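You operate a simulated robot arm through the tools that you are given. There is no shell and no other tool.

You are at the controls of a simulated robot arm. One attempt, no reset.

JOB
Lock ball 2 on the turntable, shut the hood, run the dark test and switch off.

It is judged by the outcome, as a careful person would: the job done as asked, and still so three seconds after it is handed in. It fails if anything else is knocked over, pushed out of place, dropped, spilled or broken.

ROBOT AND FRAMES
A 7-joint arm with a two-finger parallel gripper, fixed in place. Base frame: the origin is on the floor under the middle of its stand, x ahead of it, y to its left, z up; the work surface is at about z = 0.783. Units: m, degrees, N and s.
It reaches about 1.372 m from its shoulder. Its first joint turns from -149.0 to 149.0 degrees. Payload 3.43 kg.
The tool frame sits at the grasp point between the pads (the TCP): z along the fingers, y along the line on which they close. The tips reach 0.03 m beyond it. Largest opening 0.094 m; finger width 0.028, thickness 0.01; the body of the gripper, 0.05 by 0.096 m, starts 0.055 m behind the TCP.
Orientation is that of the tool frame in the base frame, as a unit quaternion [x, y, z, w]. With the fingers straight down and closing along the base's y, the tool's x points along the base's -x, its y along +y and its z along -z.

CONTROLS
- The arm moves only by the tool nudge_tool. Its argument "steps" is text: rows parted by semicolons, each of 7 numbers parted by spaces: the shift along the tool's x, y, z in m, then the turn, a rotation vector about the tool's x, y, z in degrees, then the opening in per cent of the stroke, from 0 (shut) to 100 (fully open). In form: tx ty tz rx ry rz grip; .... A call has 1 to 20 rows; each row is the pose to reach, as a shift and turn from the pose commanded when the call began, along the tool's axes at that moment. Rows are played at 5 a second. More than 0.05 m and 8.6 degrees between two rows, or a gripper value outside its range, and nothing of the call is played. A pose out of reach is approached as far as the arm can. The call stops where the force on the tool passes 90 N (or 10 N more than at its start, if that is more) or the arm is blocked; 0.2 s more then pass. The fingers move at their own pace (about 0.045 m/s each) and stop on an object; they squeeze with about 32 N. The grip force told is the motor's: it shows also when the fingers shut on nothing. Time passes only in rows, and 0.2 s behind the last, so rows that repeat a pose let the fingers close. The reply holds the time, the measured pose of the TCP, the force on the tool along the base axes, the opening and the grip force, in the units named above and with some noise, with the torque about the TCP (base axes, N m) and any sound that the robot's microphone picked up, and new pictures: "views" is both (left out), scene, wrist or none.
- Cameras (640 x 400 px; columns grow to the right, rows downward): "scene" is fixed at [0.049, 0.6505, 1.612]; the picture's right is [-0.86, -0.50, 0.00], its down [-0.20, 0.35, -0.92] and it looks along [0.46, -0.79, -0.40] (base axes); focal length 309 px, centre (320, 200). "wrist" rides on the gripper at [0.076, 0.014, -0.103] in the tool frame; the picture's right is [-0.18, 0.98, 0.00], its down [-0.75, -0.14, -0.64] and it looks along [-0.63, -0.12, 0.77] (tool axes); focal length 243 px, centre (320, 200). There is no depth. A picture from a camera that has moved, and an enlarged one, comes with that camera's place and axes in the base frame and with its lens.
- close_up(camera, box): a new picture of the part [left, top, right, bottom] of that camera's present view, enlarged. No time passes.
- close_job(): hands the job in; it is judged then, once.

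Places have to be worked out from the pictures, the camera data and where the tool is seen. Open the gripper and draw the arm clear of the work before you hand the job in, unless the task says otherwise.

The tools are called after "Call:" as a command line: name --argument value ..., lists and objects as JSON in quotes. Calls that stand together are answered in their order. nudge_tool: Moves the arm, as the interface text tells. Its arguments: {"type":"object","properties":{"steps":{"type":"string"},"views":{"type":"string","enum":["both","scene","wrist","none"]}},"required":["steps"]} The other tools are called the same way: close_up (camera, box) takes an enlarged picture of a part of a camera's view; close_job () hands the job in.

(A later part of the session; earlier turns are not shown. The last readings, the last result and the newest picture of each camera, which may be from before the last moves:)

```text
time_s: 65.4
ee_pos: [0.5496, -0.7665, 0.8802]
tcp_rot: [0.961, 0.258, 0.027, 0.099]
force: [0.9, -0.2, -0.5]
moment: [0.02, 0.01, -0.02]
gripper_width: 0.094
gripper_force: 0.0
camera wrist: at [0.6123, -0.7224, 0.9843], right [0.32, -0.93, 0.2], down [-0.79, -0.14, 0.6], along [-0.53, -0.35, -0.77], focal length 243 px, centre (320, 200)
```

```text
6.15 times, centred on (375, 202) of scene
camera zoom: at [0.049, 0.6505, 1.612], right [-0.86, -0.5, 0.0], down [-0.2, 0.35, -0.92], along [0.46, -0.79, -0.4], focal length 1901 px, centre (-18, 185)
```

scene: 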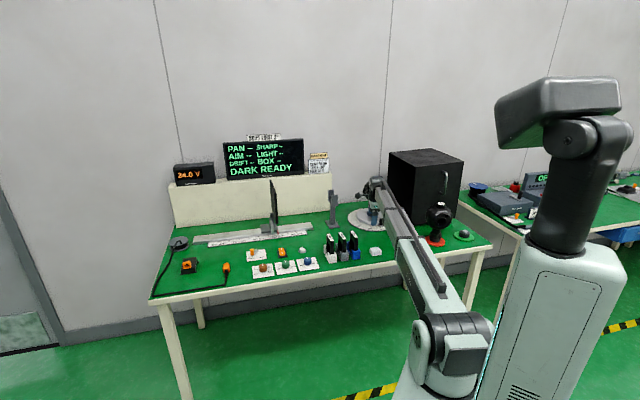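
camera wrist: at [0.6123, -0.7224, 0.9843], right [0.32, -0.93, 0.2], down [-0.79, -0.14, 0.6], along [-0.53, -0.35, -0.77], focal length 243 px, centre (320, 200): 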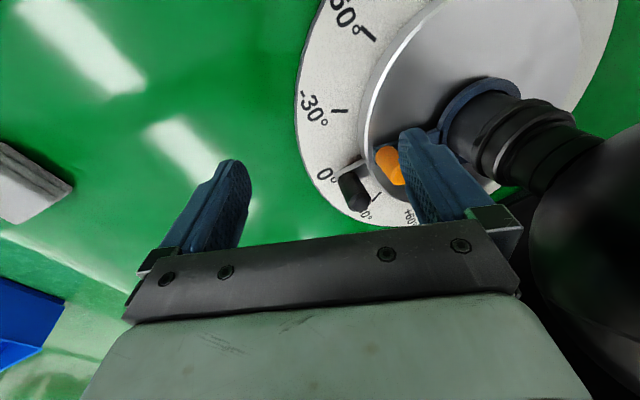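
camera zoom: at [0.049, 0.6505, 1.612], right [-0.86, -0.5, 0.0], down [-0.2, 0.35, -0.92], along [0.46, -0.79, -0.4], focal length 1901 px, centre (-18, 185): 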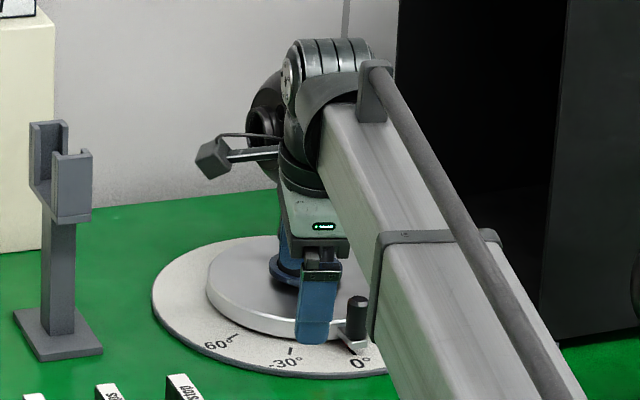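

The fingertip is about 7 mm to the chart side of the post and just above its top. I'll lower another 33 mm straight down so the finger stands beside the post.

Call:
nudge_tool --steps "0 -0.0008 0.004 0 0 0 100; 0 -0.0021 0.01 0 0 0 100; 0 -0.0036 0.017 0 0 0 100; 0 -0.0051 0.024 0 0 0 100; 0 -0.0062 0.029 0 0 0 100; 0 -0.0069 0.0323 0 0 0 100; 0 -0.0069 0.0323 0 0 0 100" --views "both"

Call:
close_up --camera "wrist" --box '[300, 20, 560, 200]'

Call:
close_up --camera "scene" --box '[355, 195, 395, 235]'

```text
time_s: 67.0
ee_pos: [0.5508, -0.767, 0.8461]
tcp_rot: [0.961, 0.257, 0.027, 0.099]
force: [-0.1, -0.2, 0.6]
moment: [0.04, 0.04, -0.02]
gripper_width: 0.094
gripper_force: 0.1
camera wrist: at [0.6125, -0.7223, 0.9513], right [0.32, -0.93, 0.2], down [-0.79, -0.14, 0.6], along [-0.53, -0.35, -0.77], focal length 243 px, centre (320, 200)
```

scene: 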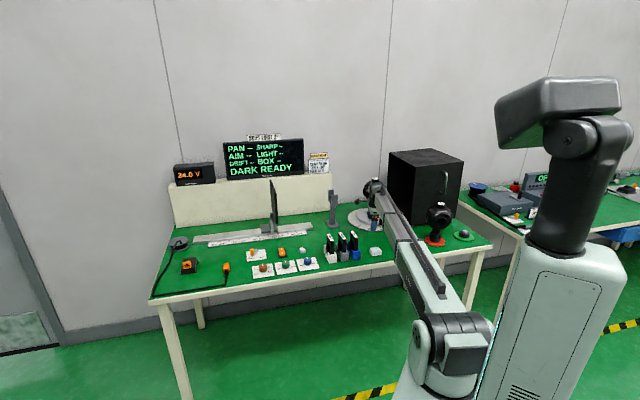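
wrist: 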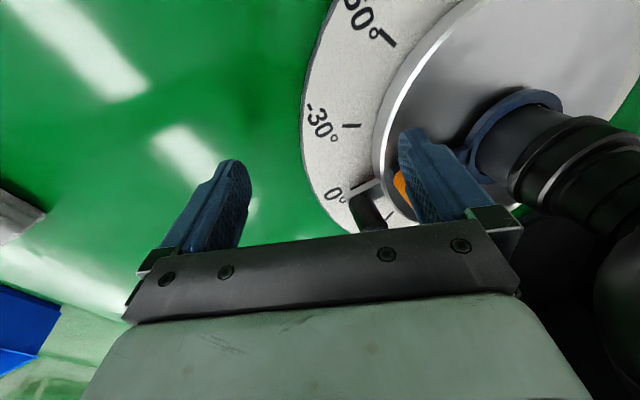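

```text
2.22 times, centred on (430, 110) of wrist
camera zoom: at [0.6125, -0.7223, 0.9513], right [0.32, -0.93, 0.2], down [-0.79, -0.14, 0.6], along [-0.53, -0.35, -0.77], focal length 539 px, centre (76, 400)
```

zoom: 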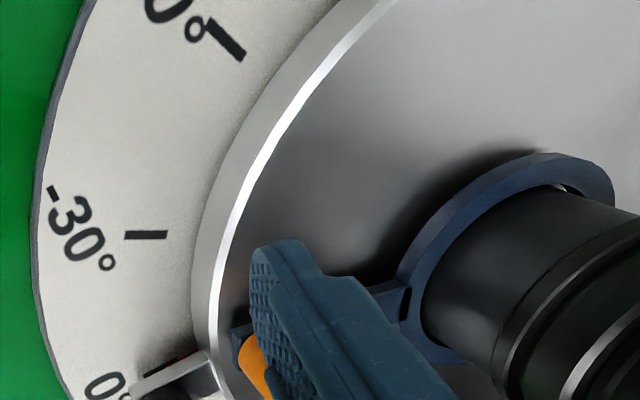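

```text
10.00 times, centred on (375, 215) of scene
camera zoom: at [0.049, 0.6505, 1.612], right [-0.86, -0.5, 0.0], down [-0.2, 0.35, -0.92], along [0.46, -0.79, -0.4], focal length 3089 px, centre (-230, 50)
```

zoom: 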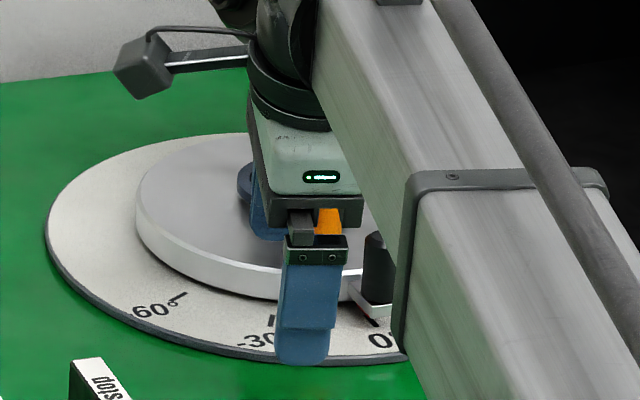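

The finger stands beside the post. As a test I'll push gently about 12 mm toward the hood side and watch the force and whether the lever or the table moves.

Call:
nudge_tool --steps "-0.002 0 0 0 0 0 100; -0.005 0 0 0 0 0 100; -0.008 0 0 0 0 0 100; -0.011 0 0 0 0 0 100; -0.013 0 0 0 0 0 100; -0.013 0 0 0 0 0 100" --views "both"

Call:
close_up --camera "wrist" --box '[300, 20, 560, 200]'

Call:
close_up --camera "scene" --box '[355, 195, 395, 235]'

```text
time_s: 68.4
ee_pos: [0.5386, -0.7733, 0.8471]
tcp_rot: [0.961, 0.257, 0.027, 0.1]
force: [0.5, -0.3, 0.0]
moment: [-0.05, 0.01, 0.04]
gripper_width: 0.0941
gripper_force: 0.0
camera wrist: at [0.6013, -0.7289, 0.9515], right [0.32, -0.93, 0.2], down [-0.79, -0.14, 0.6], along [-0.53, -0.35, -0.77], focal length 243 px, centre (320, 200)
```

scene: 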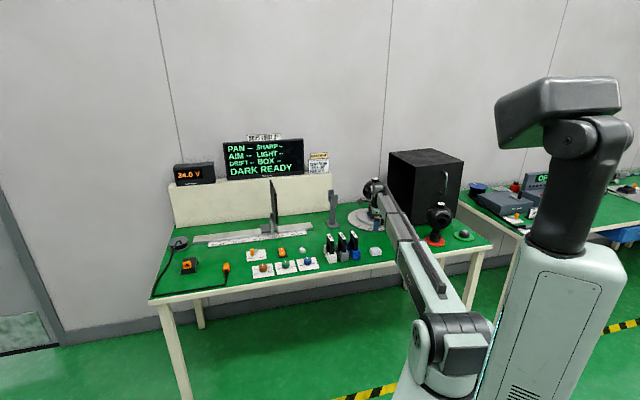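
wrist: 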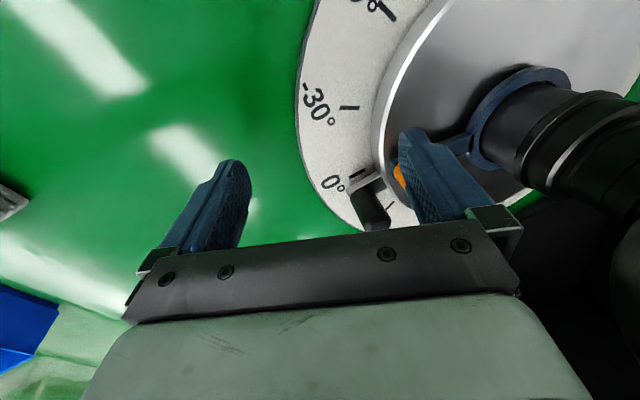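

```text
2.22 times, centred on (430, 110) of wrist
camera zoom: at [0.6013, -0.7289, 0.9515], right [0.32, -0.93, 0.2], down [-0.79, -0.14, 0.6], along [-0.53, -0.35, -0.77], focal length 539 px, centre (76, 400)
```

zoom: 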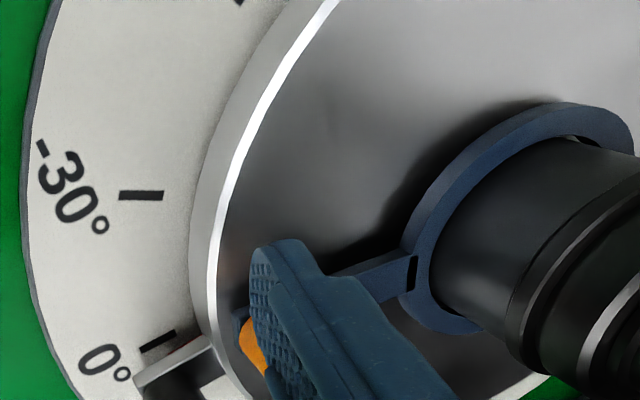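

```text
10.00 times, centred on (375, 215) of scene
camera zoom: at [0.049, 0.6505, 1.612], right [-0.86, -0.5, 0.0], down [-0.2, 0.35, -0.92], along [0.46, -0.79, -0.4], focal length 3089 px, centre (-230, 50)
```

zoom: 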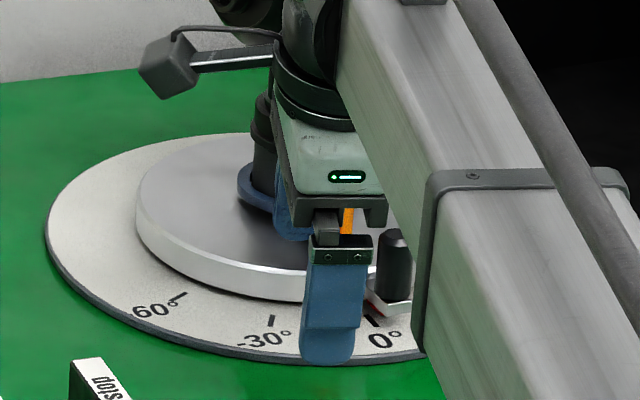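

Pushing that way turned the whole table about 3° with almost no force, so the lever is against its free stop and the lock direction must be the other way. I'll hop over the post to its hood side and push toward the chart, which also returns the table.

Call:
nudge_tool --steps "0.003 0 0 0 0 0 100; 0.004 0.002 -0.0095 0 0 0 100; 0.004 0.0046 -0.0215 0 0 0 100; 0.004 0.0071 -0.0333 0 0 0 100; 0.004 0.0087 -0.0411 0 0 0 100; -0.004 0.01 -0.0408 0 0 0 100; -0.016 0.0119 -0.0404 0 0 0 100; -0.03 0.0141 -0.0399 0 0 0 100; -0.042 0.0157 -0.0396 0 0 0 100; -0.048 0.0161 -0.0395 0 0 0 100; -0.048 0.0161 -0.0395 0 0 0 100" --views "both"

Call:
close_up --camera "wrist" --box '[300, 20, 560, 220]'

Call:
close_up --camera "scene" --box '[355, 195, 395, 235]'

```text
time_s: 70.8
ee_pos: [0.4996, -0.8039, 0.8882]
tcp_rot: [0.961, 0.258, 0.026, 0.099]
force: [0.3, 0.4, -0.3]
moment: [0.0, -0.02, -0.01]
gripper_width: 0.0941
gripper_force: 0.0
camera wrist: at [0.5629, -0.7596, 0.9932], right [0.32, -0.93, 0.2], down [-0.79, -0.14, 0.6], along [-0.53, -0.35, -0.78], focal length 243 px, centre (320, 200)
```

scene: 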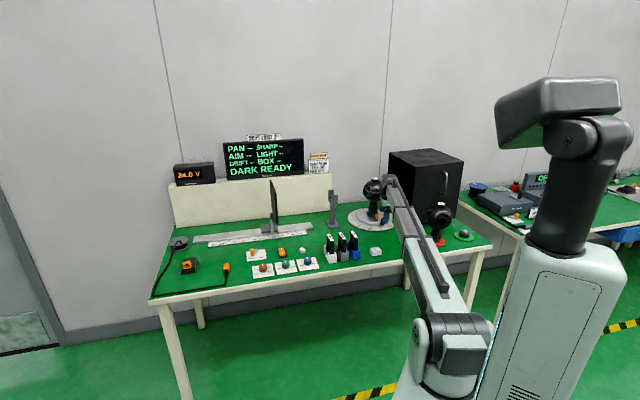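
wrist: 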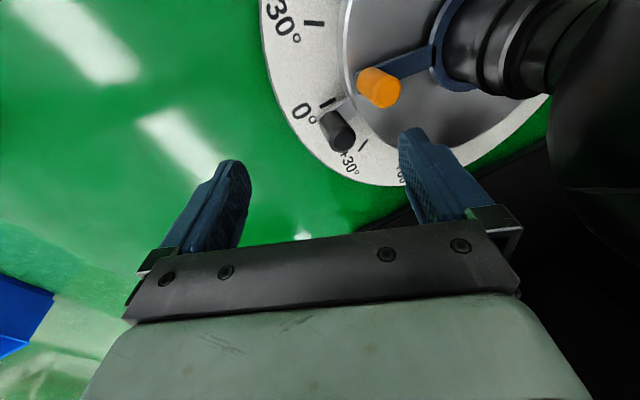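

```text
2.00 times, centred on (430, 120) of wrist
camera zoom: at [0.5629, -0.7596, 0.9932], right [0.32, -0.93, 0.2], down [-0.79, -0.14, 0.6], along [-0.53, -0.35, -0.78], focal length 485 px, centre (100, 360)
```

zoom: 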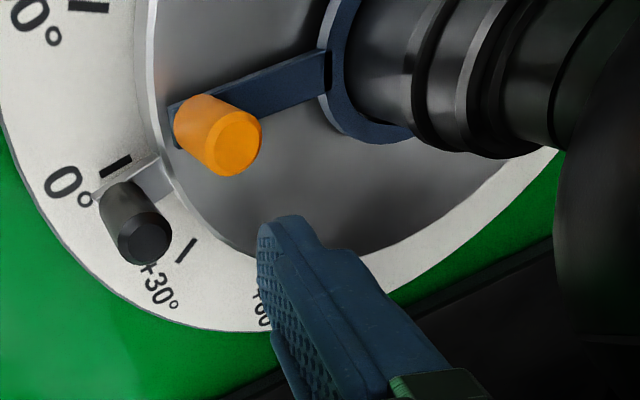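

```text
10.00 times, centred on (375, 215) of scene
camera zoom: at [0.049, 0.6505, 1.612], right [-0.86, -0.5, 0.0], down [-0.2, 0.35, -0.92], along [0.46, -0.79, -0.4], focal length 3089 px, centre (-230, 50)
```

zoom: 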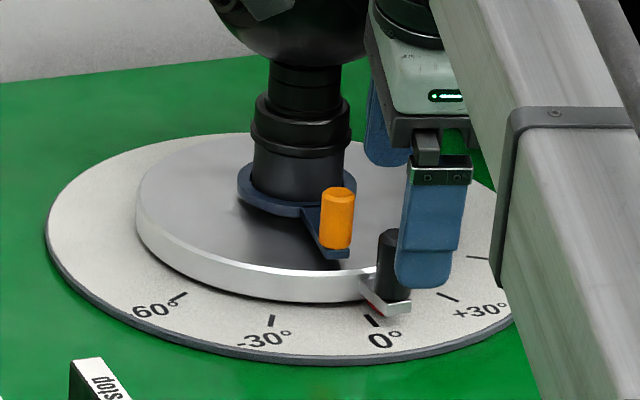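

The lever kept its angle relative to the table, which now reads about +4.6°. The finger hangs on the hood side of the post, so I'll lower it there.

Call:
nudge_tool --steps "-0.002 -0.0008 0.004 0 0 0 100; -0.003 -0.0023 0.011 0 0 0 100; -0.003 -0.0042 0.02 0 0 0 100; -0.003 -0.0062 0.0295 0 0 0 100; -0.003 -0.0078 0.0365 0 0 0 100; -0.003 -0.0087 0.0411 0 0 0 100; -0.003 -0.0087 0.0411 0 0 0 100" --views "both"

Call:
close_up --camera "wrist" --box '[300, 20, 560, 220]'

Call:
close_up --camera "scene" --box '[355, 195, 395, 235]'

```text
time_s: 72.4
ee_pos: [0.4989, -0.8054, 0.8473]
tcp_rot: [0.961, 0.257, 0.027, 0.1]
force: [-0.4, -0.2, 0.7]
moment: [-0.01, -0.01, -0.01]
gripper_width: 0.0939
gripper_force: 0.0
camera wrist: at [0.5607, -0.7608, 0.9514], right [0.32, -0.93, 0.2], down [-0.79, -0.14, 0.6], along [-0.53, -0.35, -0.77], focal length 243 px, centre (320, 200)
```

scene: 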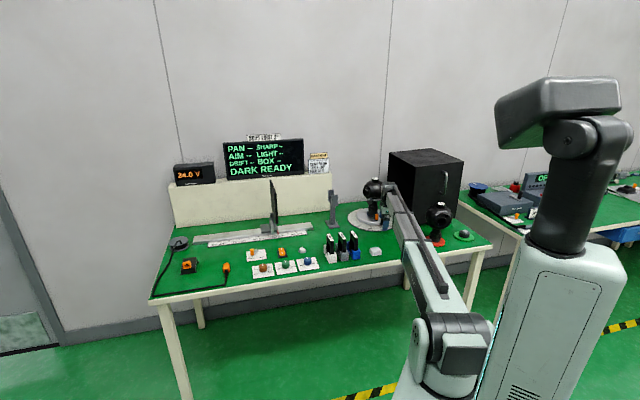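
wrist: 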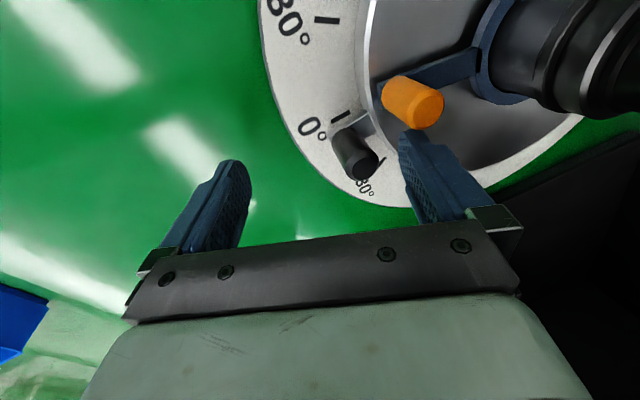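

```text
2.00 times, centred on (430, 120) of wrist
camera zoom: at [0.5607, -0.7608, 0.9514], right [0.32, -0.93, 0.2], down [-0.79, -0.14, 0.6], along [-0.53, -0.35, -0.77], focal length 485 px, centre (100, 360)
```

zoom: 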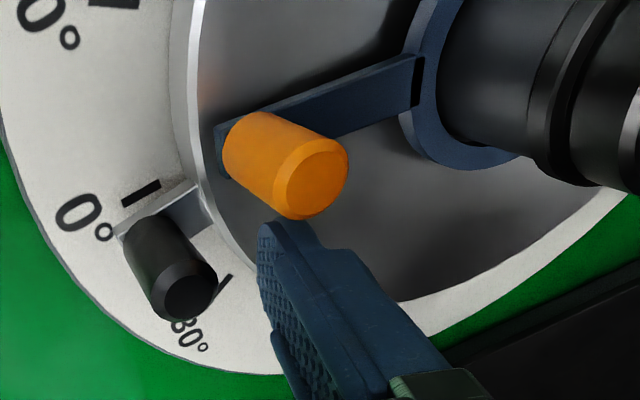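

```text
10.00 times, centred on (375, 215) of scene
camera zoom: at [0.049, 0.6505, 1.612], right [-0.86, -0.5, 0.0], down [-0.2, 0.35, -0.92], along [0.46, -0.79, -0.4], focal length 3089 px, centre (-230, 50)
```

zoom: 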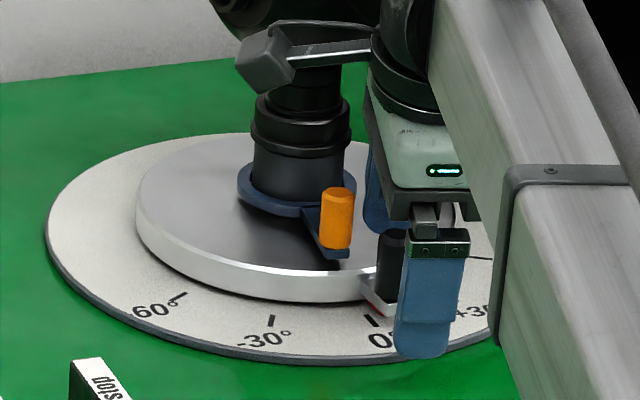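

The finger is placed beside the post. I'll push it gently 20 mm toward the chart and watch lever, pin and force.

Call:
nudge_tool --steps "0.003 -0.0004 -0.0001 0 0 0 100; 0.007 -0.001 -0.0002 0 0 0 100; 0.011 -0.0015 -0.0003 0 0 0 100; 0.015 -0.0021 -0.0004 0 0 0 100; 0.019 -0.0027 -0.0006 0 0 0 100; 0.021 -0.003 -0.0006 0 0 0 100; 0.021 -0.003 -0.0006 0 0 0 100" --views "both"

Call:
close_up --camera "wrist" --box '[300, 20, 560, 220]'

Call:
close_up --camera "scene" --box '[355, 195, 395, 235]'

```text
time_s: 74.0
ee_pos: [0.5153, -0.7917, 0.8474]
tcp_rot: [0.961, 0.257, 0.027, 0.099]
force: [-0.1, -0.1, 0.2]
moment: [-0.01, -0.04, -0.01]
gripper_width: 0.0942
gripper_force: 0.1
camera wrist: at [0.5777, -0.7478, 0.9513], right [0.32, -0.93, 0.2], down [-0.79, -0.14, 0.6], along [-0.53, -0.35, -0.77], focal length 243 px, centre (320, 200)
```

scene: 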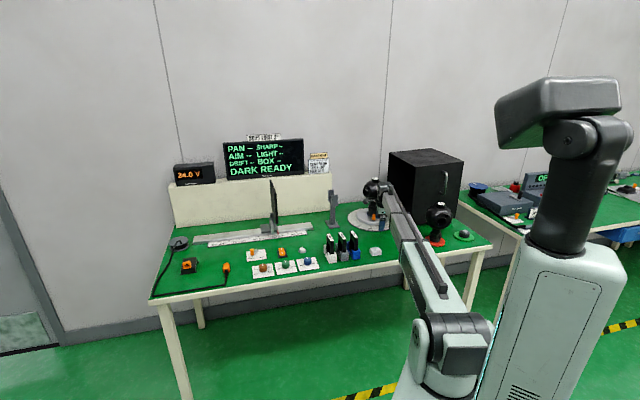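
wrist: 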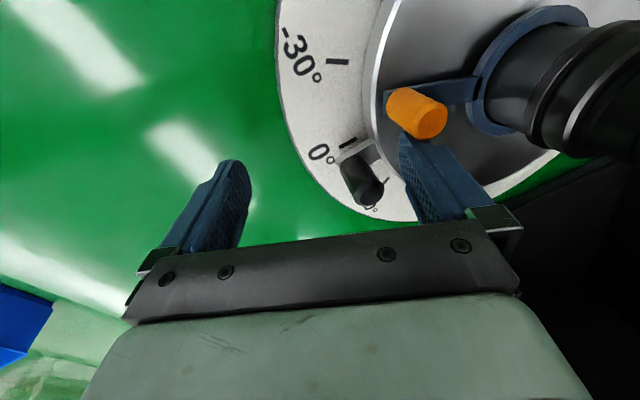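

```text
2.00 times, centred on (430, 120) of wrist
camera zoom: at [0.5777, -0.7478, 0.9513], right [0.32, -0.93, 0.2], down [-0.79, -0.14, 0.6], along [-0.53, -0.35, -0.77], focal length 485 px, centre (100, 360)
```

zoom: 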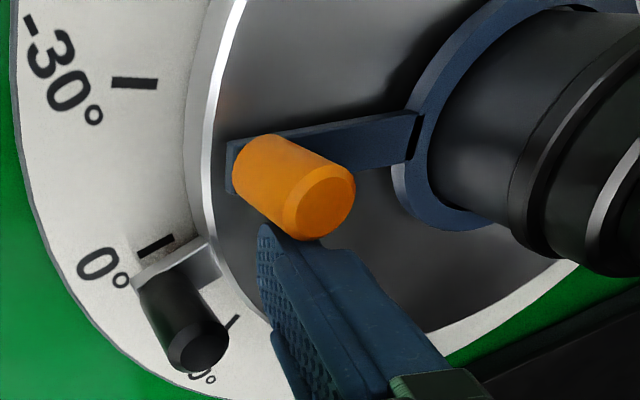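

```text
10.00 times, centred on (375, 215) of scene
camera zoom: at [0.049, 0.6505, 1.612], right [-0.86, -0.5, 0.0], down [-0.2, 0.35, -0.92], along [0.46, -0.79, -0.4], focal length 3089 px, centre (-230, 50)
```

zoom: 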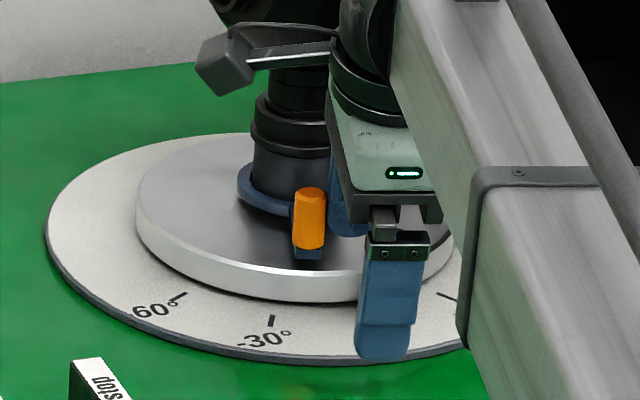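

The lever turned about 12° toward the chart side while the table stayed put, so this is the locking direction. I'll keep pushing along the arc to roughly 45°.

Call:
nudge_tool --steps "0.004 0.0009 0.0002 0 0 0 100; 0.009 0.002 0.0004 0 0 0 100; 0.0138 0.003 0.0006 0 0 0 100; 0.0187 0.0037 0.0008 0 0 0 100; 0.0235 0.0045 0.001 0 0 0 100; 0.0284 0.0052 0.0011 0 0 0 100; 0.0332 0.0059 0.0013 0 0 0 100; 0.0332 0.0059 0.0013 0 0 0 100" --views "both"

Call:
close_up --camera "wrist" --box '[300, 20, 560, 220]'

Call:
close_up --camera "scene" --box '[355, 195, 395, 235]'

```text
time_s: 75.8
ee_pos: [0.5469, -0.7804, 0.847]
tcp_rot: [0.961, 0.257, 0.026, 0.1]
force: [0.6, 0.7, 0.0]
moment: [-0.01, 0.02, 0.0]
gripper_width: 0.0942
gripper_force: 0.0
camera wrist: at [0.6094, -0.7364, 0.9513], right [0.32, -0.93, 0.2], down [-0.79, -0.14, 0.6], along [-0.53, -0.35, -0.78], focal length 243 px, centre (320, 200)
```

scene: 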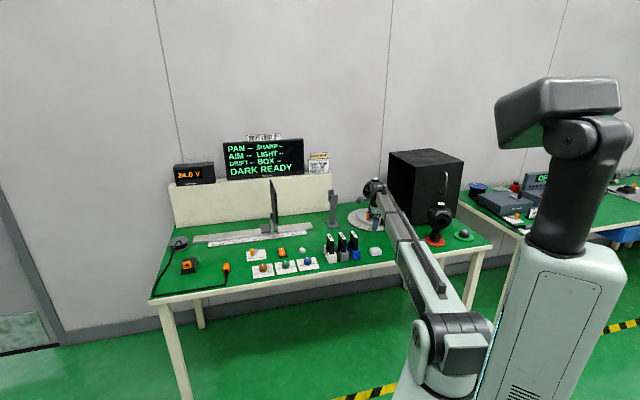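
wrist: 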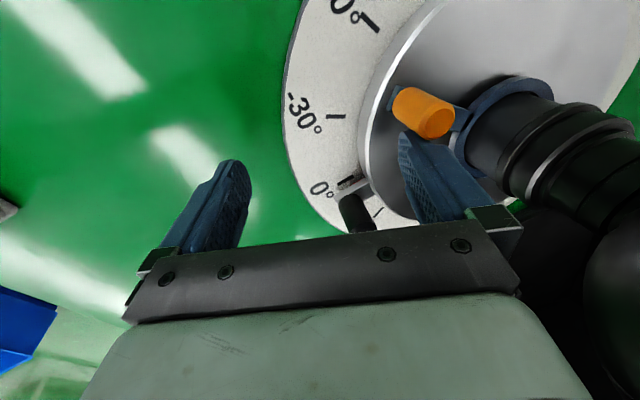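

```text
2.00 times, centred on (430, 120) of wrist
camera zoom: at [0.6094, -0.7364, 0.9513], right [0.32, -0.93, 0.2], down [-0.79, -0.14, 0.6], along [-0.53, -0.35, -0.78], focal length 485 px, centre (100, 360)
```

zoom: 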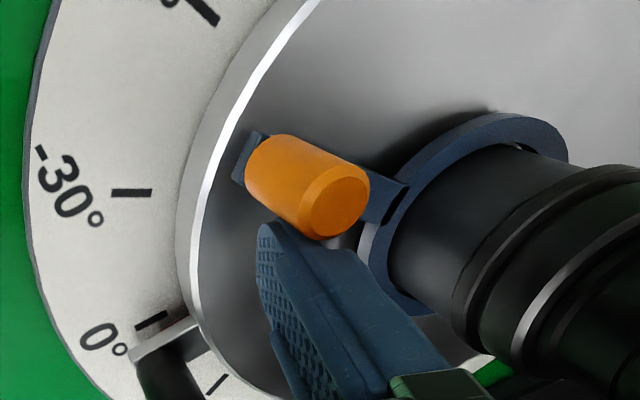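

```text
10.00 times, centred on (375, 215) of scene
camera zoom: at [0.049, 0.6505, 1.612], right [-0.86, -0.5, 0.0], down [-0.2, 0.35, -0.92], along [0.46, -0.79, -0.4], focal length 3089 px, centre (-230, 50)
```

zoom: 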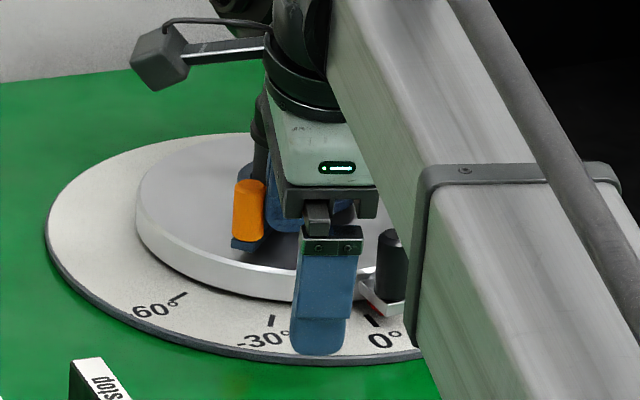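

The lever is now about 46° toward the chart and the table is unmoved. I'll push on along the arc toward 75°, watching for the end stop.

Call:
nudge_tool --steps "0.006 0.003 0.0006 0 0 0 100; 0.0117 0.0065 0.0013 0 0 0 100; 0.0173 0.0101 0.0021 0 0 0 100; 0.022 0.0145 0.0031 0 0 0 100; 0.0267 0.019 0.0041 0 0 0 100; 0.0311 0.024 0.0051 0 0 0 100; 0.0311 0.024 0.0051 0 0 0 100" --views "both"

Call:
close_up --camera "wrist" --box '[300, 20, 560, 220]'

Call:
close_up --camera "scene" --box '[355, 195, 395, 235]'

```text
time_s: 77.4
ee_pos: [0.5855, -0.7865, 0.848]
tcp_rot: [0.961, 0.257, 0.027, 0.1]
force: [-1.4, -1.2, 0.4]
moment: [-0.07, -0.01, -0.17]
gripper_width: 0.0941
gripper_force: 0.1
camera wrist: at [0.6482, -0.7424, 0.9512], right [0.32, -0.93, 0.2], down [-0.79, -0.14, 0.6], along [-0.53, -0.35, -0.77], focal length 243 px, centre (320, 200)
```

scene: 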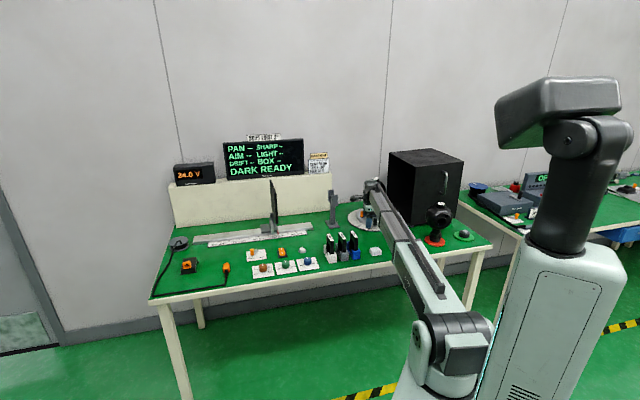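
wrist: 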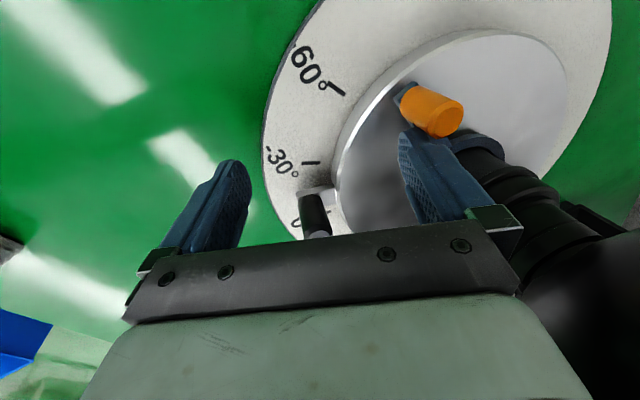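

```text
2.00 times, centred on (430, 120) of wrist
camera zoom: at [0.6482, -0.7424, 0.9512], right [0.32, -0.93, 0.2], down [-0.79, -0.14, 0.6], along [-0.53, -0.35, -0.77], focal length 485 px, centre (100, 360)
```

zoom: 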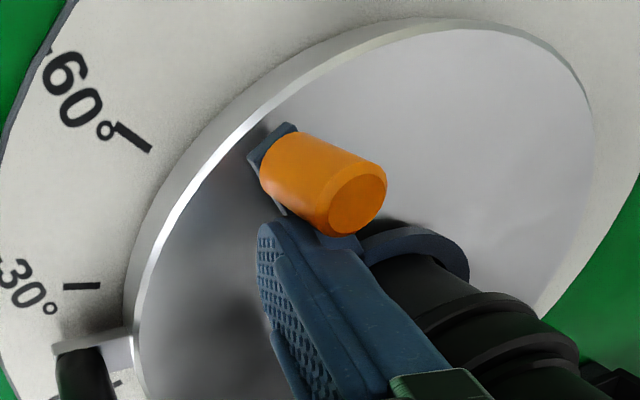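

```text
10.00 times, centred on (375, 215) of scene
camera zoom: at [0.049, 0.6505, 1.612], right [-0.86, -0.5, 0.0], down [-0.2, 0.35, -0.92], along [0.46, -0.79, -0.4], focal length 3089 px, centre (-230, 50)
```

zoom: 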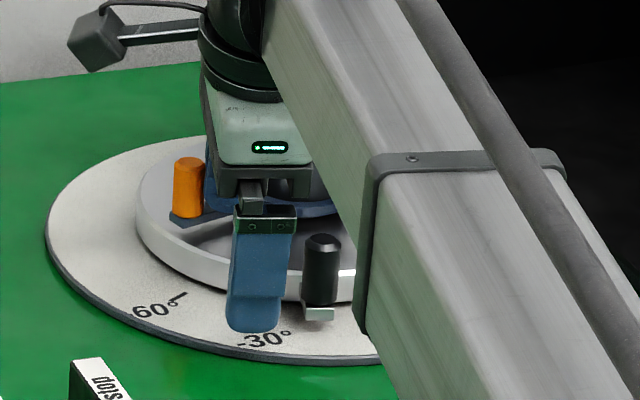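

The lever reached its locked stop about 58° from the pin, and then the table itself turned to roughly -17°. I'll draw the finger out, set it against the pin and push the table back toward 0°.

Call:
nudge_tool --steps "0 -0.006 -0.0013 0 0 0 100; 0 -0.018 -0.0038 0 0 0 100; 0 -0.033 -0.007 0 0 0 100; 0 -0.048 -0.0102 0 0 0 100; 0 -0.0597 -0.0127 0 0 0 100; 0 -0.0615 -0.005 0 0 0 100; 0 -0.063 0.0029 0 0 0 100; -0.005 -0.063 0.0029 0 0 0 100; -0.011 -0.063 0.0029 0 0 0 100; -0.014 -0.063 0.0029 0 0 0 100; -0.014 -0.063 0.0029 0 0 0 100" --views "both"

Call:
close_up --camera "wrist" --box '[300, 0, 600, 220]'

Call:
close_up --camera "scene" --box '[350, 190, 400, 235]'

Call:
close_up --camera "scene" --box '[220, 130, 310, 185]'

```text
time_s: 79.8
ee_pos: [0.543, -0.74, 0.8307]
tcp_rot: [0.961, 0.257, 0.026, 0.098]
force: [0.2, 0.2, 0.0]
moment: [0.03, 0.02, 0.04]
gripper_width: 0.0941
gripper_force: 0.0
camera wrist: at [0.6057, -0.6961, 0.9352], right [0.32, -0.93, 0.2], down [-0.79, -0.14, 0.6], along [-0.53, -0.35, -0.78], focal length 243 px, centre (320, 200)
```

scene: 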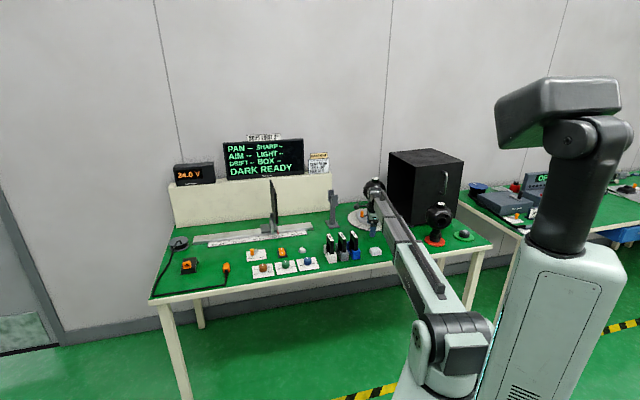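
wrist: 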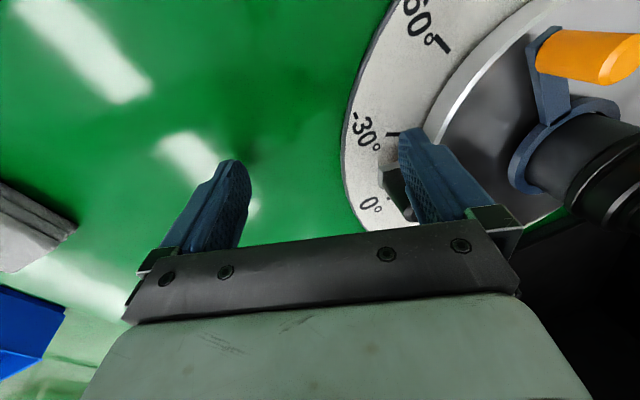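

```text
1.82 times, centred on (450, 110) of wrist
camera zoom: at [0.6057, -0.6961, 0.9352], right [0.32, -0.93, 0.2], down [-0.79, -0.14, 0.6], along [-0.53, -0.35, -0.78], focal length 441 px, centre (84, 364)
```

zoom: 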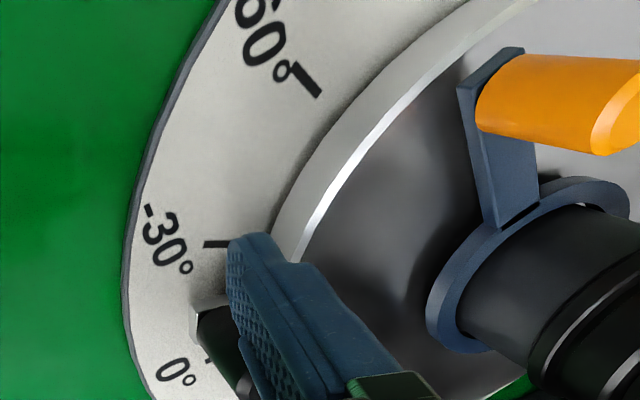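

```text
8.89 times, centred on (375, 212) of scene
camera zoom: at [0.049, 0.6505, 1.612], right [-0.86, -0.5, 0.0], down [-0.2, 0.35, -0.92], along [0.46, -0.79, -0.4], focal length 2746 px, centre (-169, 89)
```

zoom: 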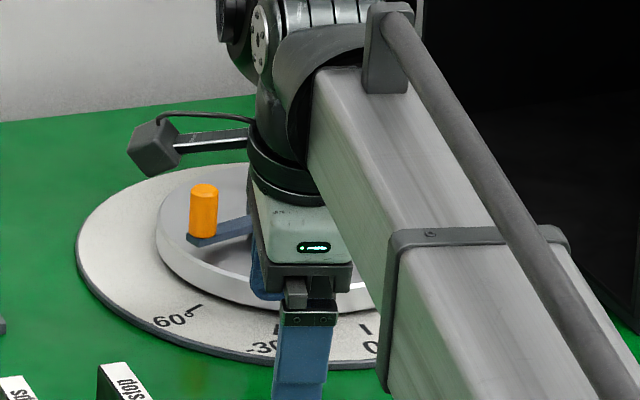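

```text
7.11 times, centred on (265, 158) of scene
camera zoom: at [0.049, 0.6505, 1.612], right [-0.86, -0.5, 0.0], down [-0.2, 0.35, -0.92], along [0.46, -0.79, -0.4], focal length 2196 px, centre (711, 502)
```

zoom: 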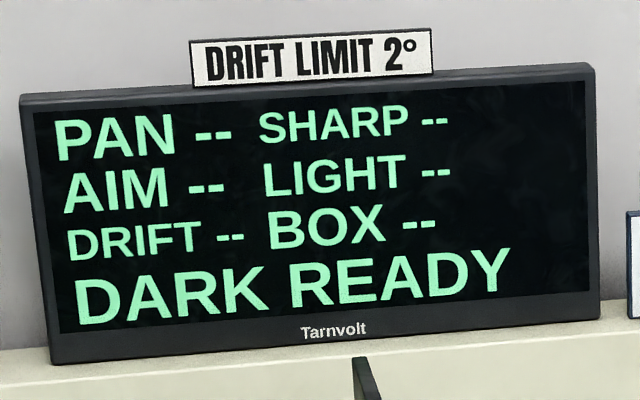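

The finger stands on the chart side of the pin; the lever stays at its locked angle. I'll push the pin gently about 33 mm back toward the 0° mark.

Call:
nudge_tool --steps "-0.004 0.0002 0 0 0 0 100; -0.009 0.0004 0 0 0 0 100; -0.014 0.0006 0 0 0 0 100; -0.019 0.0009 0 0 0 0 100; -0.024 0.0011 0 0 0 0 100; -0.028 0.0013 0 0 0 0 100; -0.031 0.0014 0 0 0 0 100; -0.033 0.0015 0 0 0 0 100; -0.033 0.0015 0 0 0 0 100" --views "both"

Call:
close_up --camera "wrist" --box '[300, 0, 600, 220]'

Call:
close_up --camera "scene" --box '[350, 190, 400, 235]'

```text
time_s: 81.8
ee_pos: [0.5169, -0.7567, 0.8316]
tcp_rot: [0.961, 0.257, 0.026, 0.099]
force: [0.6, 0.2, 0.3]
moment: [-0.02, 0.01, 0.0]
gripper_width: 0.0941
gripper_force: 0.1
camera wrist: at [0.5776, -0.7139, 0.9357], right [0.32, -0.93, 0.2], down [-0.79, -0.14, 0.6], along [-0.53, -0.35, -0.77], focal length 243 px, centre (320, 200)
```

scene: 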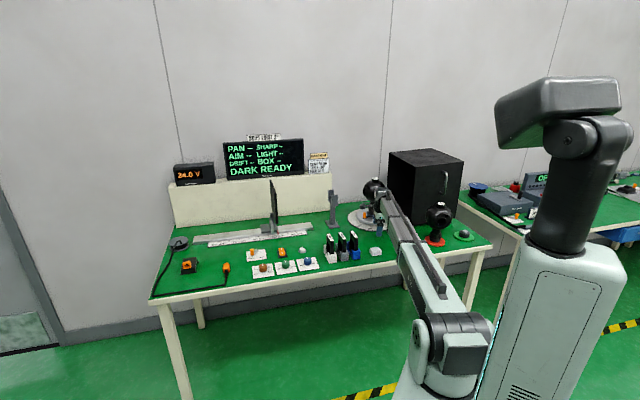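
wrist: 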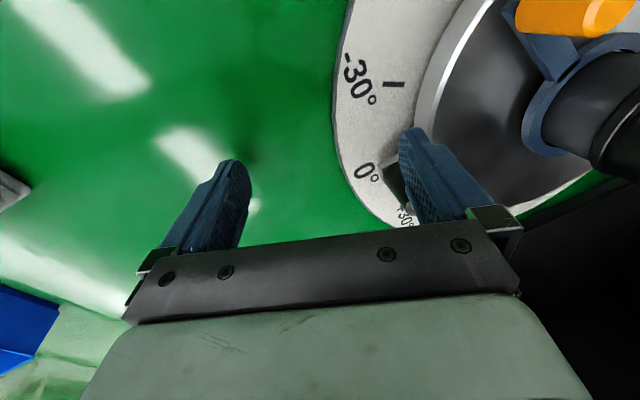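

```text
1.82 times, centred on (450, 110) of wrist
camera zoom: at [0.5776, -0.7139, 0.9357], right [0.32, -0.93, 0.2], down [-0.79, -0.14, 0.6], along [-0.53, -0.35, -0.77], focal length 441 px, centre (84, 364)
```

zoom: 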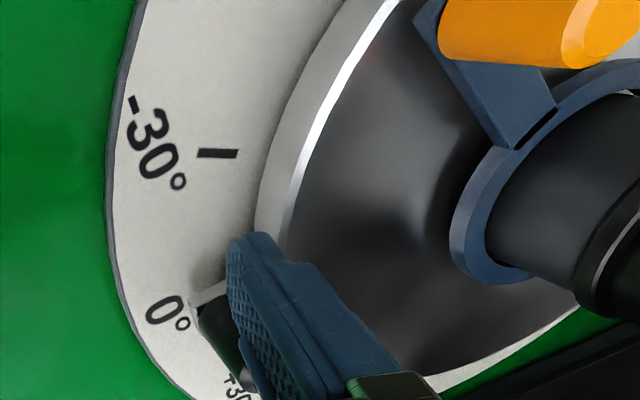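

```text
8.89 times, centred on (375, 212) of scene
camera zoom: at [0.049, 0.6505, 1.612], right [-0.86, -0.5, 0.0], down [-0.2, 0.35, -0.92], along [0.46, -0.79, -0.4], focal length 2746 px, centre (-169, 89)
```

zoom: 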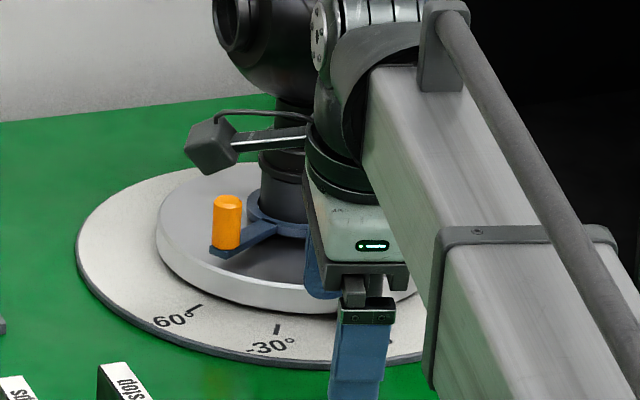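

The pin is near the 0° mark but hidden behind the finger. I'll back the finger off to see how close it is.

Call:
nudge_tool --steps "0.004 0 0 0 0 0 100; 0.012 0 0 0 0 0 100; 0.024 0 0 0 0 0 100; 0.036 0 0 0 0 0 100; 0.045 0 0 0 0 0 100; 0.05 0 0 0 0 0 100; 0.05 0 0 0 0 0 100" --views "both"

Call:
close_up --camera "scene" --box '[350, 190, 400, 235]'

Call:
close_up --camera "wrist" --box '[280, 60, 480, 220]'

```text
time_s: 83.4
ee_pos: [0.5579, -0.7333, 0.8313]
tcp_rot: [0.961, 0.257, 0.027, 0.099]
force: [-0.8, -0.7, -1.3]
moment: [0.01, 0.01, 0.02]
gripper_width: 0.0941
gripper_force: 0.0
camera wrist: at [0.6213, -0.6888, 0.9358], right [0.32, -0.93, 0.2], down [-0.79, -0.14, 0.6], along [-0.53, -0.35, -0.77], focal length 243 px, centre (320, 200)
```

scene: 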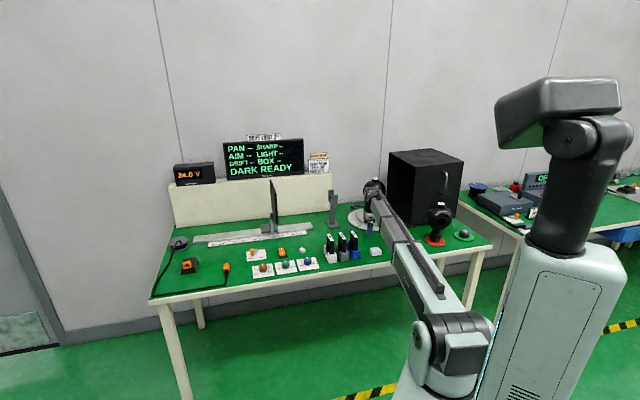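
wrist: 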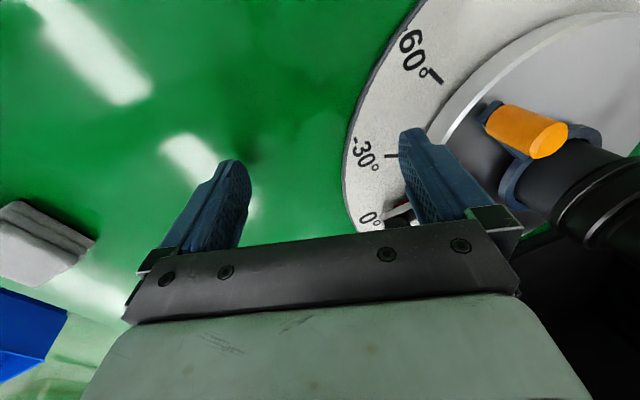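

```text
8.89 times, centred on (375, 212) of scene
camera zoom: at [0.049, 0.6505, 1.612], right [-0.86, -0.5, 0.0], down [-0.2, 0.35, -0.92], along [0.46, -0.79, -0.4], focal length 2746 px, centre (-169, 89)
```

zoom: 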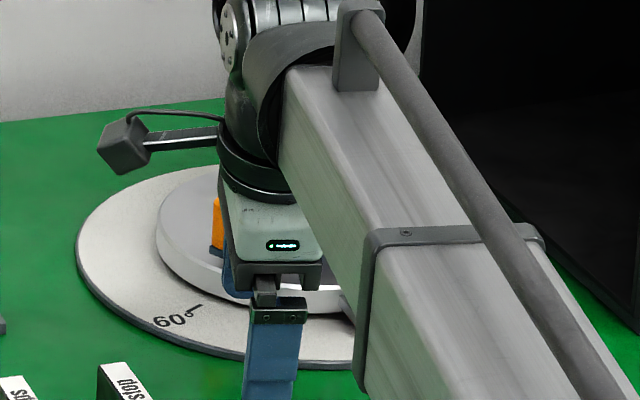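

```text
2.50 times, centred on (380, 140) of wrist
camera zoom: at [0.6213, -0.6888, 0.9358], right [0.32, -0.93, 0.2], down [-0.79, -0.14, 0.6], along [-0.53, -0.35, -0.77], focal length 606 px, centre (170, 350)
```

zoom: 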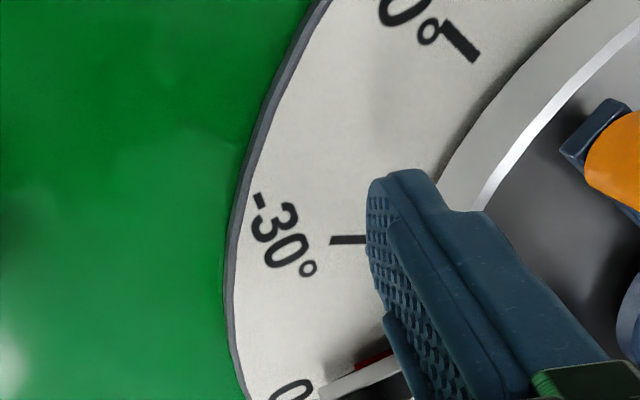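

The boom and finger still hide the pin, so I'll lift clear and look again.

Call:
nudge_tool --steps "0 -0.002 -0.005 0 0 0 100; 0 -0.006 -0.016 0 0 0 100; 0 -0.011 -0.031 0 0 0 100; 0 -0.016 -0.048 0 0 0 100; 0 -0.021 -0.065 0 0 0 100; 0 -0.025 -0.082 0 0 0 100; 0 -0.028 -0.098 0 0 0 100; 0 -0.028 -0.108 0 0 0 100; 0 -0.028 -0.108 0 0 0 100" --views "both"

Call:
close_up --camera "scene" --box '[345, 170, 405, 235]'

Call:
close_up --camera "wrist" --box '[340, 40, 540, 200]'

```text
time_s: 85.4
ee_pos: [0.5348, -0.6893, 0.9308]
tcp_rot: [0.961, 0.258, 0.026, 0.099]
force: [0.4, 1.0, -0.5]
moment: [-0.02, -0.04, 0.03]
gripper_width: 0.094
gripper_force: 0.1
camera wrist: at [0.5966, -0.6455, 1.0357], right [0.32, -0.93, 0.2], down [-0.79, -0.14, 0.6], along [-0.53, -0.35, -0.77], focal length 243 px, centre (320, 200)
```

scene: 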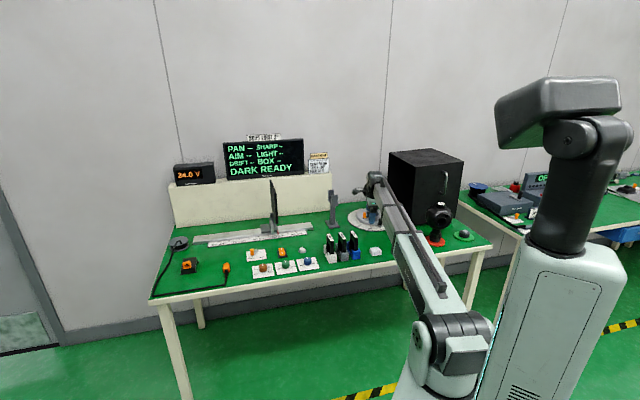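
wrist: 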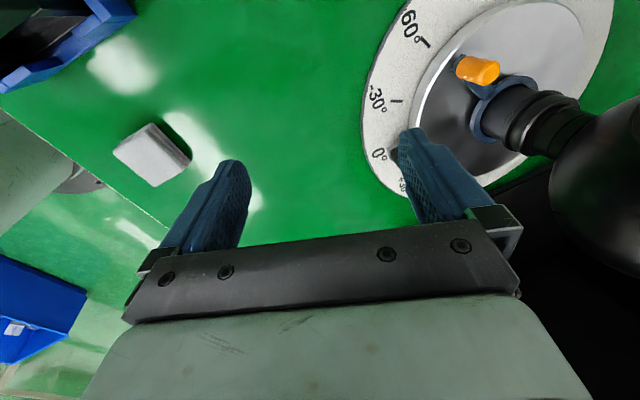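

```text
6.15 times, centred on (375, 202) of scene
camera zoom: at [0.049, 0.6505, 1.612], right [-0.86, -0.5, 0.0], down [-0.2, 0.35, -0.92], along [0.46, -0.79, -0.4], focal length 1901 px, centre (-18, 185)
```

zoom: 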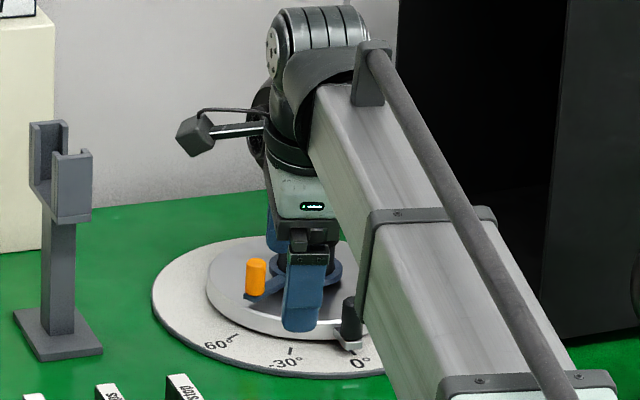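

```text
2.50 times, centred on (440, 120) of wrist
camera zoom: at [0.5966, -0.6455, 1.0357], right [0.32, -0.93, 0.2], down [-0.79, -0.14, 0.6], along [-0.53, -0.35, -0.77], focal length 606 px, centre (20, 400)
```

zoom: 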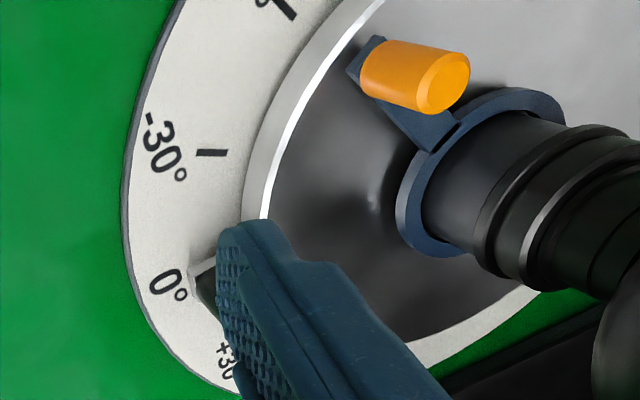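

The scene view now shows the pin just beside the 0° label. I'll magnify it.

Call:
close_up --camera "scene" --box '[355, 212, 385, 232]'

```text
16.00 times, centred on (370, 222) of scene
camera zoom: at [0.049, 0.6505, 1.612], right [-0.86, -0.5, 0.0], down [-0.2, 0.35, -0.92], along [0.46, -0.79, -0.4], focal length 4942 px, centre (-480, -152)
```

zoom: 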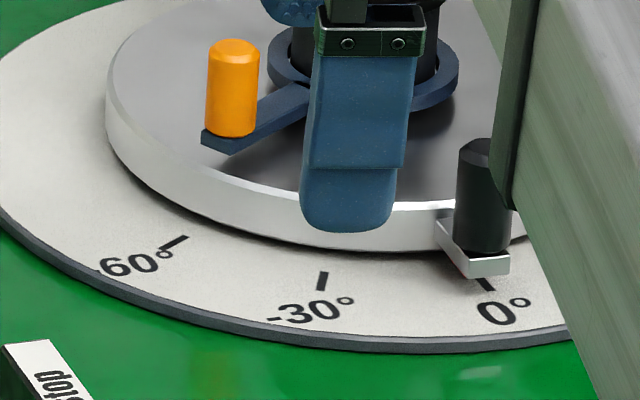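

The table is back on 0° and the lever sits at its locked stop, about 49° from where it started. Next is the hood: its handle bar is vertical at u ≈ -0.525, n ≈ 0.872, z ≈ 0.985–1.10, and the hinge is at the lower edge near u ≈ -0.38. I'll move away and orient the gripper pitched forward for the handle.

Call:
nudge_tool --steps "-0.0031 0.0002 -0.0028 -0.42 -0.26 -1.52 100; -0.0092 0.0007 -0.0085 -1.26 -0.77 -4.57 100; -0.0184 0.0015 -0.0171 -2.52 -1.54 -9.14 100; -0.0306 0.0025 -0.0285 -4.2 -2.57 -15.2 100; -0.0428 0.0035 -0.0399 -5.87 -3.6 -21.3 100; -0.0551 0.0045 -0.0513 -7.55 -4.63 -27.4 100; -0.0673 0.0055 -0.0627 -9.23 -5.66 -33.5 100; -0.0795 0.0065 -0.0741 -10.91 -6.68 -39.6 100; -0.0918 0.0075 -0.0855 -12.59 -7.71 -45.7 100; -0.104 0.0085 -0.0968 -14.26 -8.74 -51.8 100; -0.1162 0.0095 -0.1082 -15.94 -9.77 -57.9 100; -0.1285 0.0105 -0.1196 -17.62 -10.8 -63.9 100; -0.1407 0.0115 -0.131 -19.3 -11.83 -70 100; -0.1529 0.0125 -0.1424 -20.98 -12.86 -76.1 100; -0.1652 0.0134 -0.1538 -22.66 -13.88 -82.2 100; -0.1774 0.0144 -0.1652 -24.33 -14.91 -88.3 100; -0.1876 0.0153 -0.1747 -25.73 -15.77 -93.4 100; -0.1957 0.0159 -0.1823 -26.85 -16.45 -97.4 100; -0.2019 0.0164 -0.188 -27.69 -16.97 -100.5 100; -0.2039 0.0166 -0.1899 -27.97 -17.14 -101.5 100" --views "both"

```text
time_s: 89.6
ee_pos: [0.3466, -0.7728, 1.1209]
tcp_rot: [0.359, 0.869, -0.129, 0.314]
force: [0.4, 0.7, -0.3]
moment: [0.0, -0.03, -0.02]
gripper_width: 0.0941
gripper_force: 0.1
camera wrist: at [0.2679, -0.6745, 1.1518], right [0.79, 0.6, 0.12], down [0.02, -0.22, 0.98], along [0.61, -0.77, -0.18], focal length 243 px, centre (320, 200)
```

scene: 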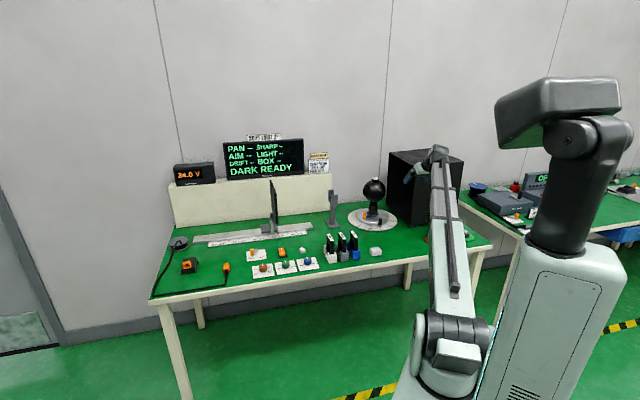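
wrist: 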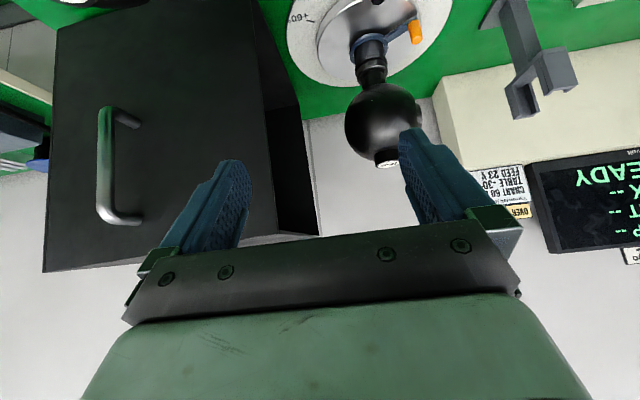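

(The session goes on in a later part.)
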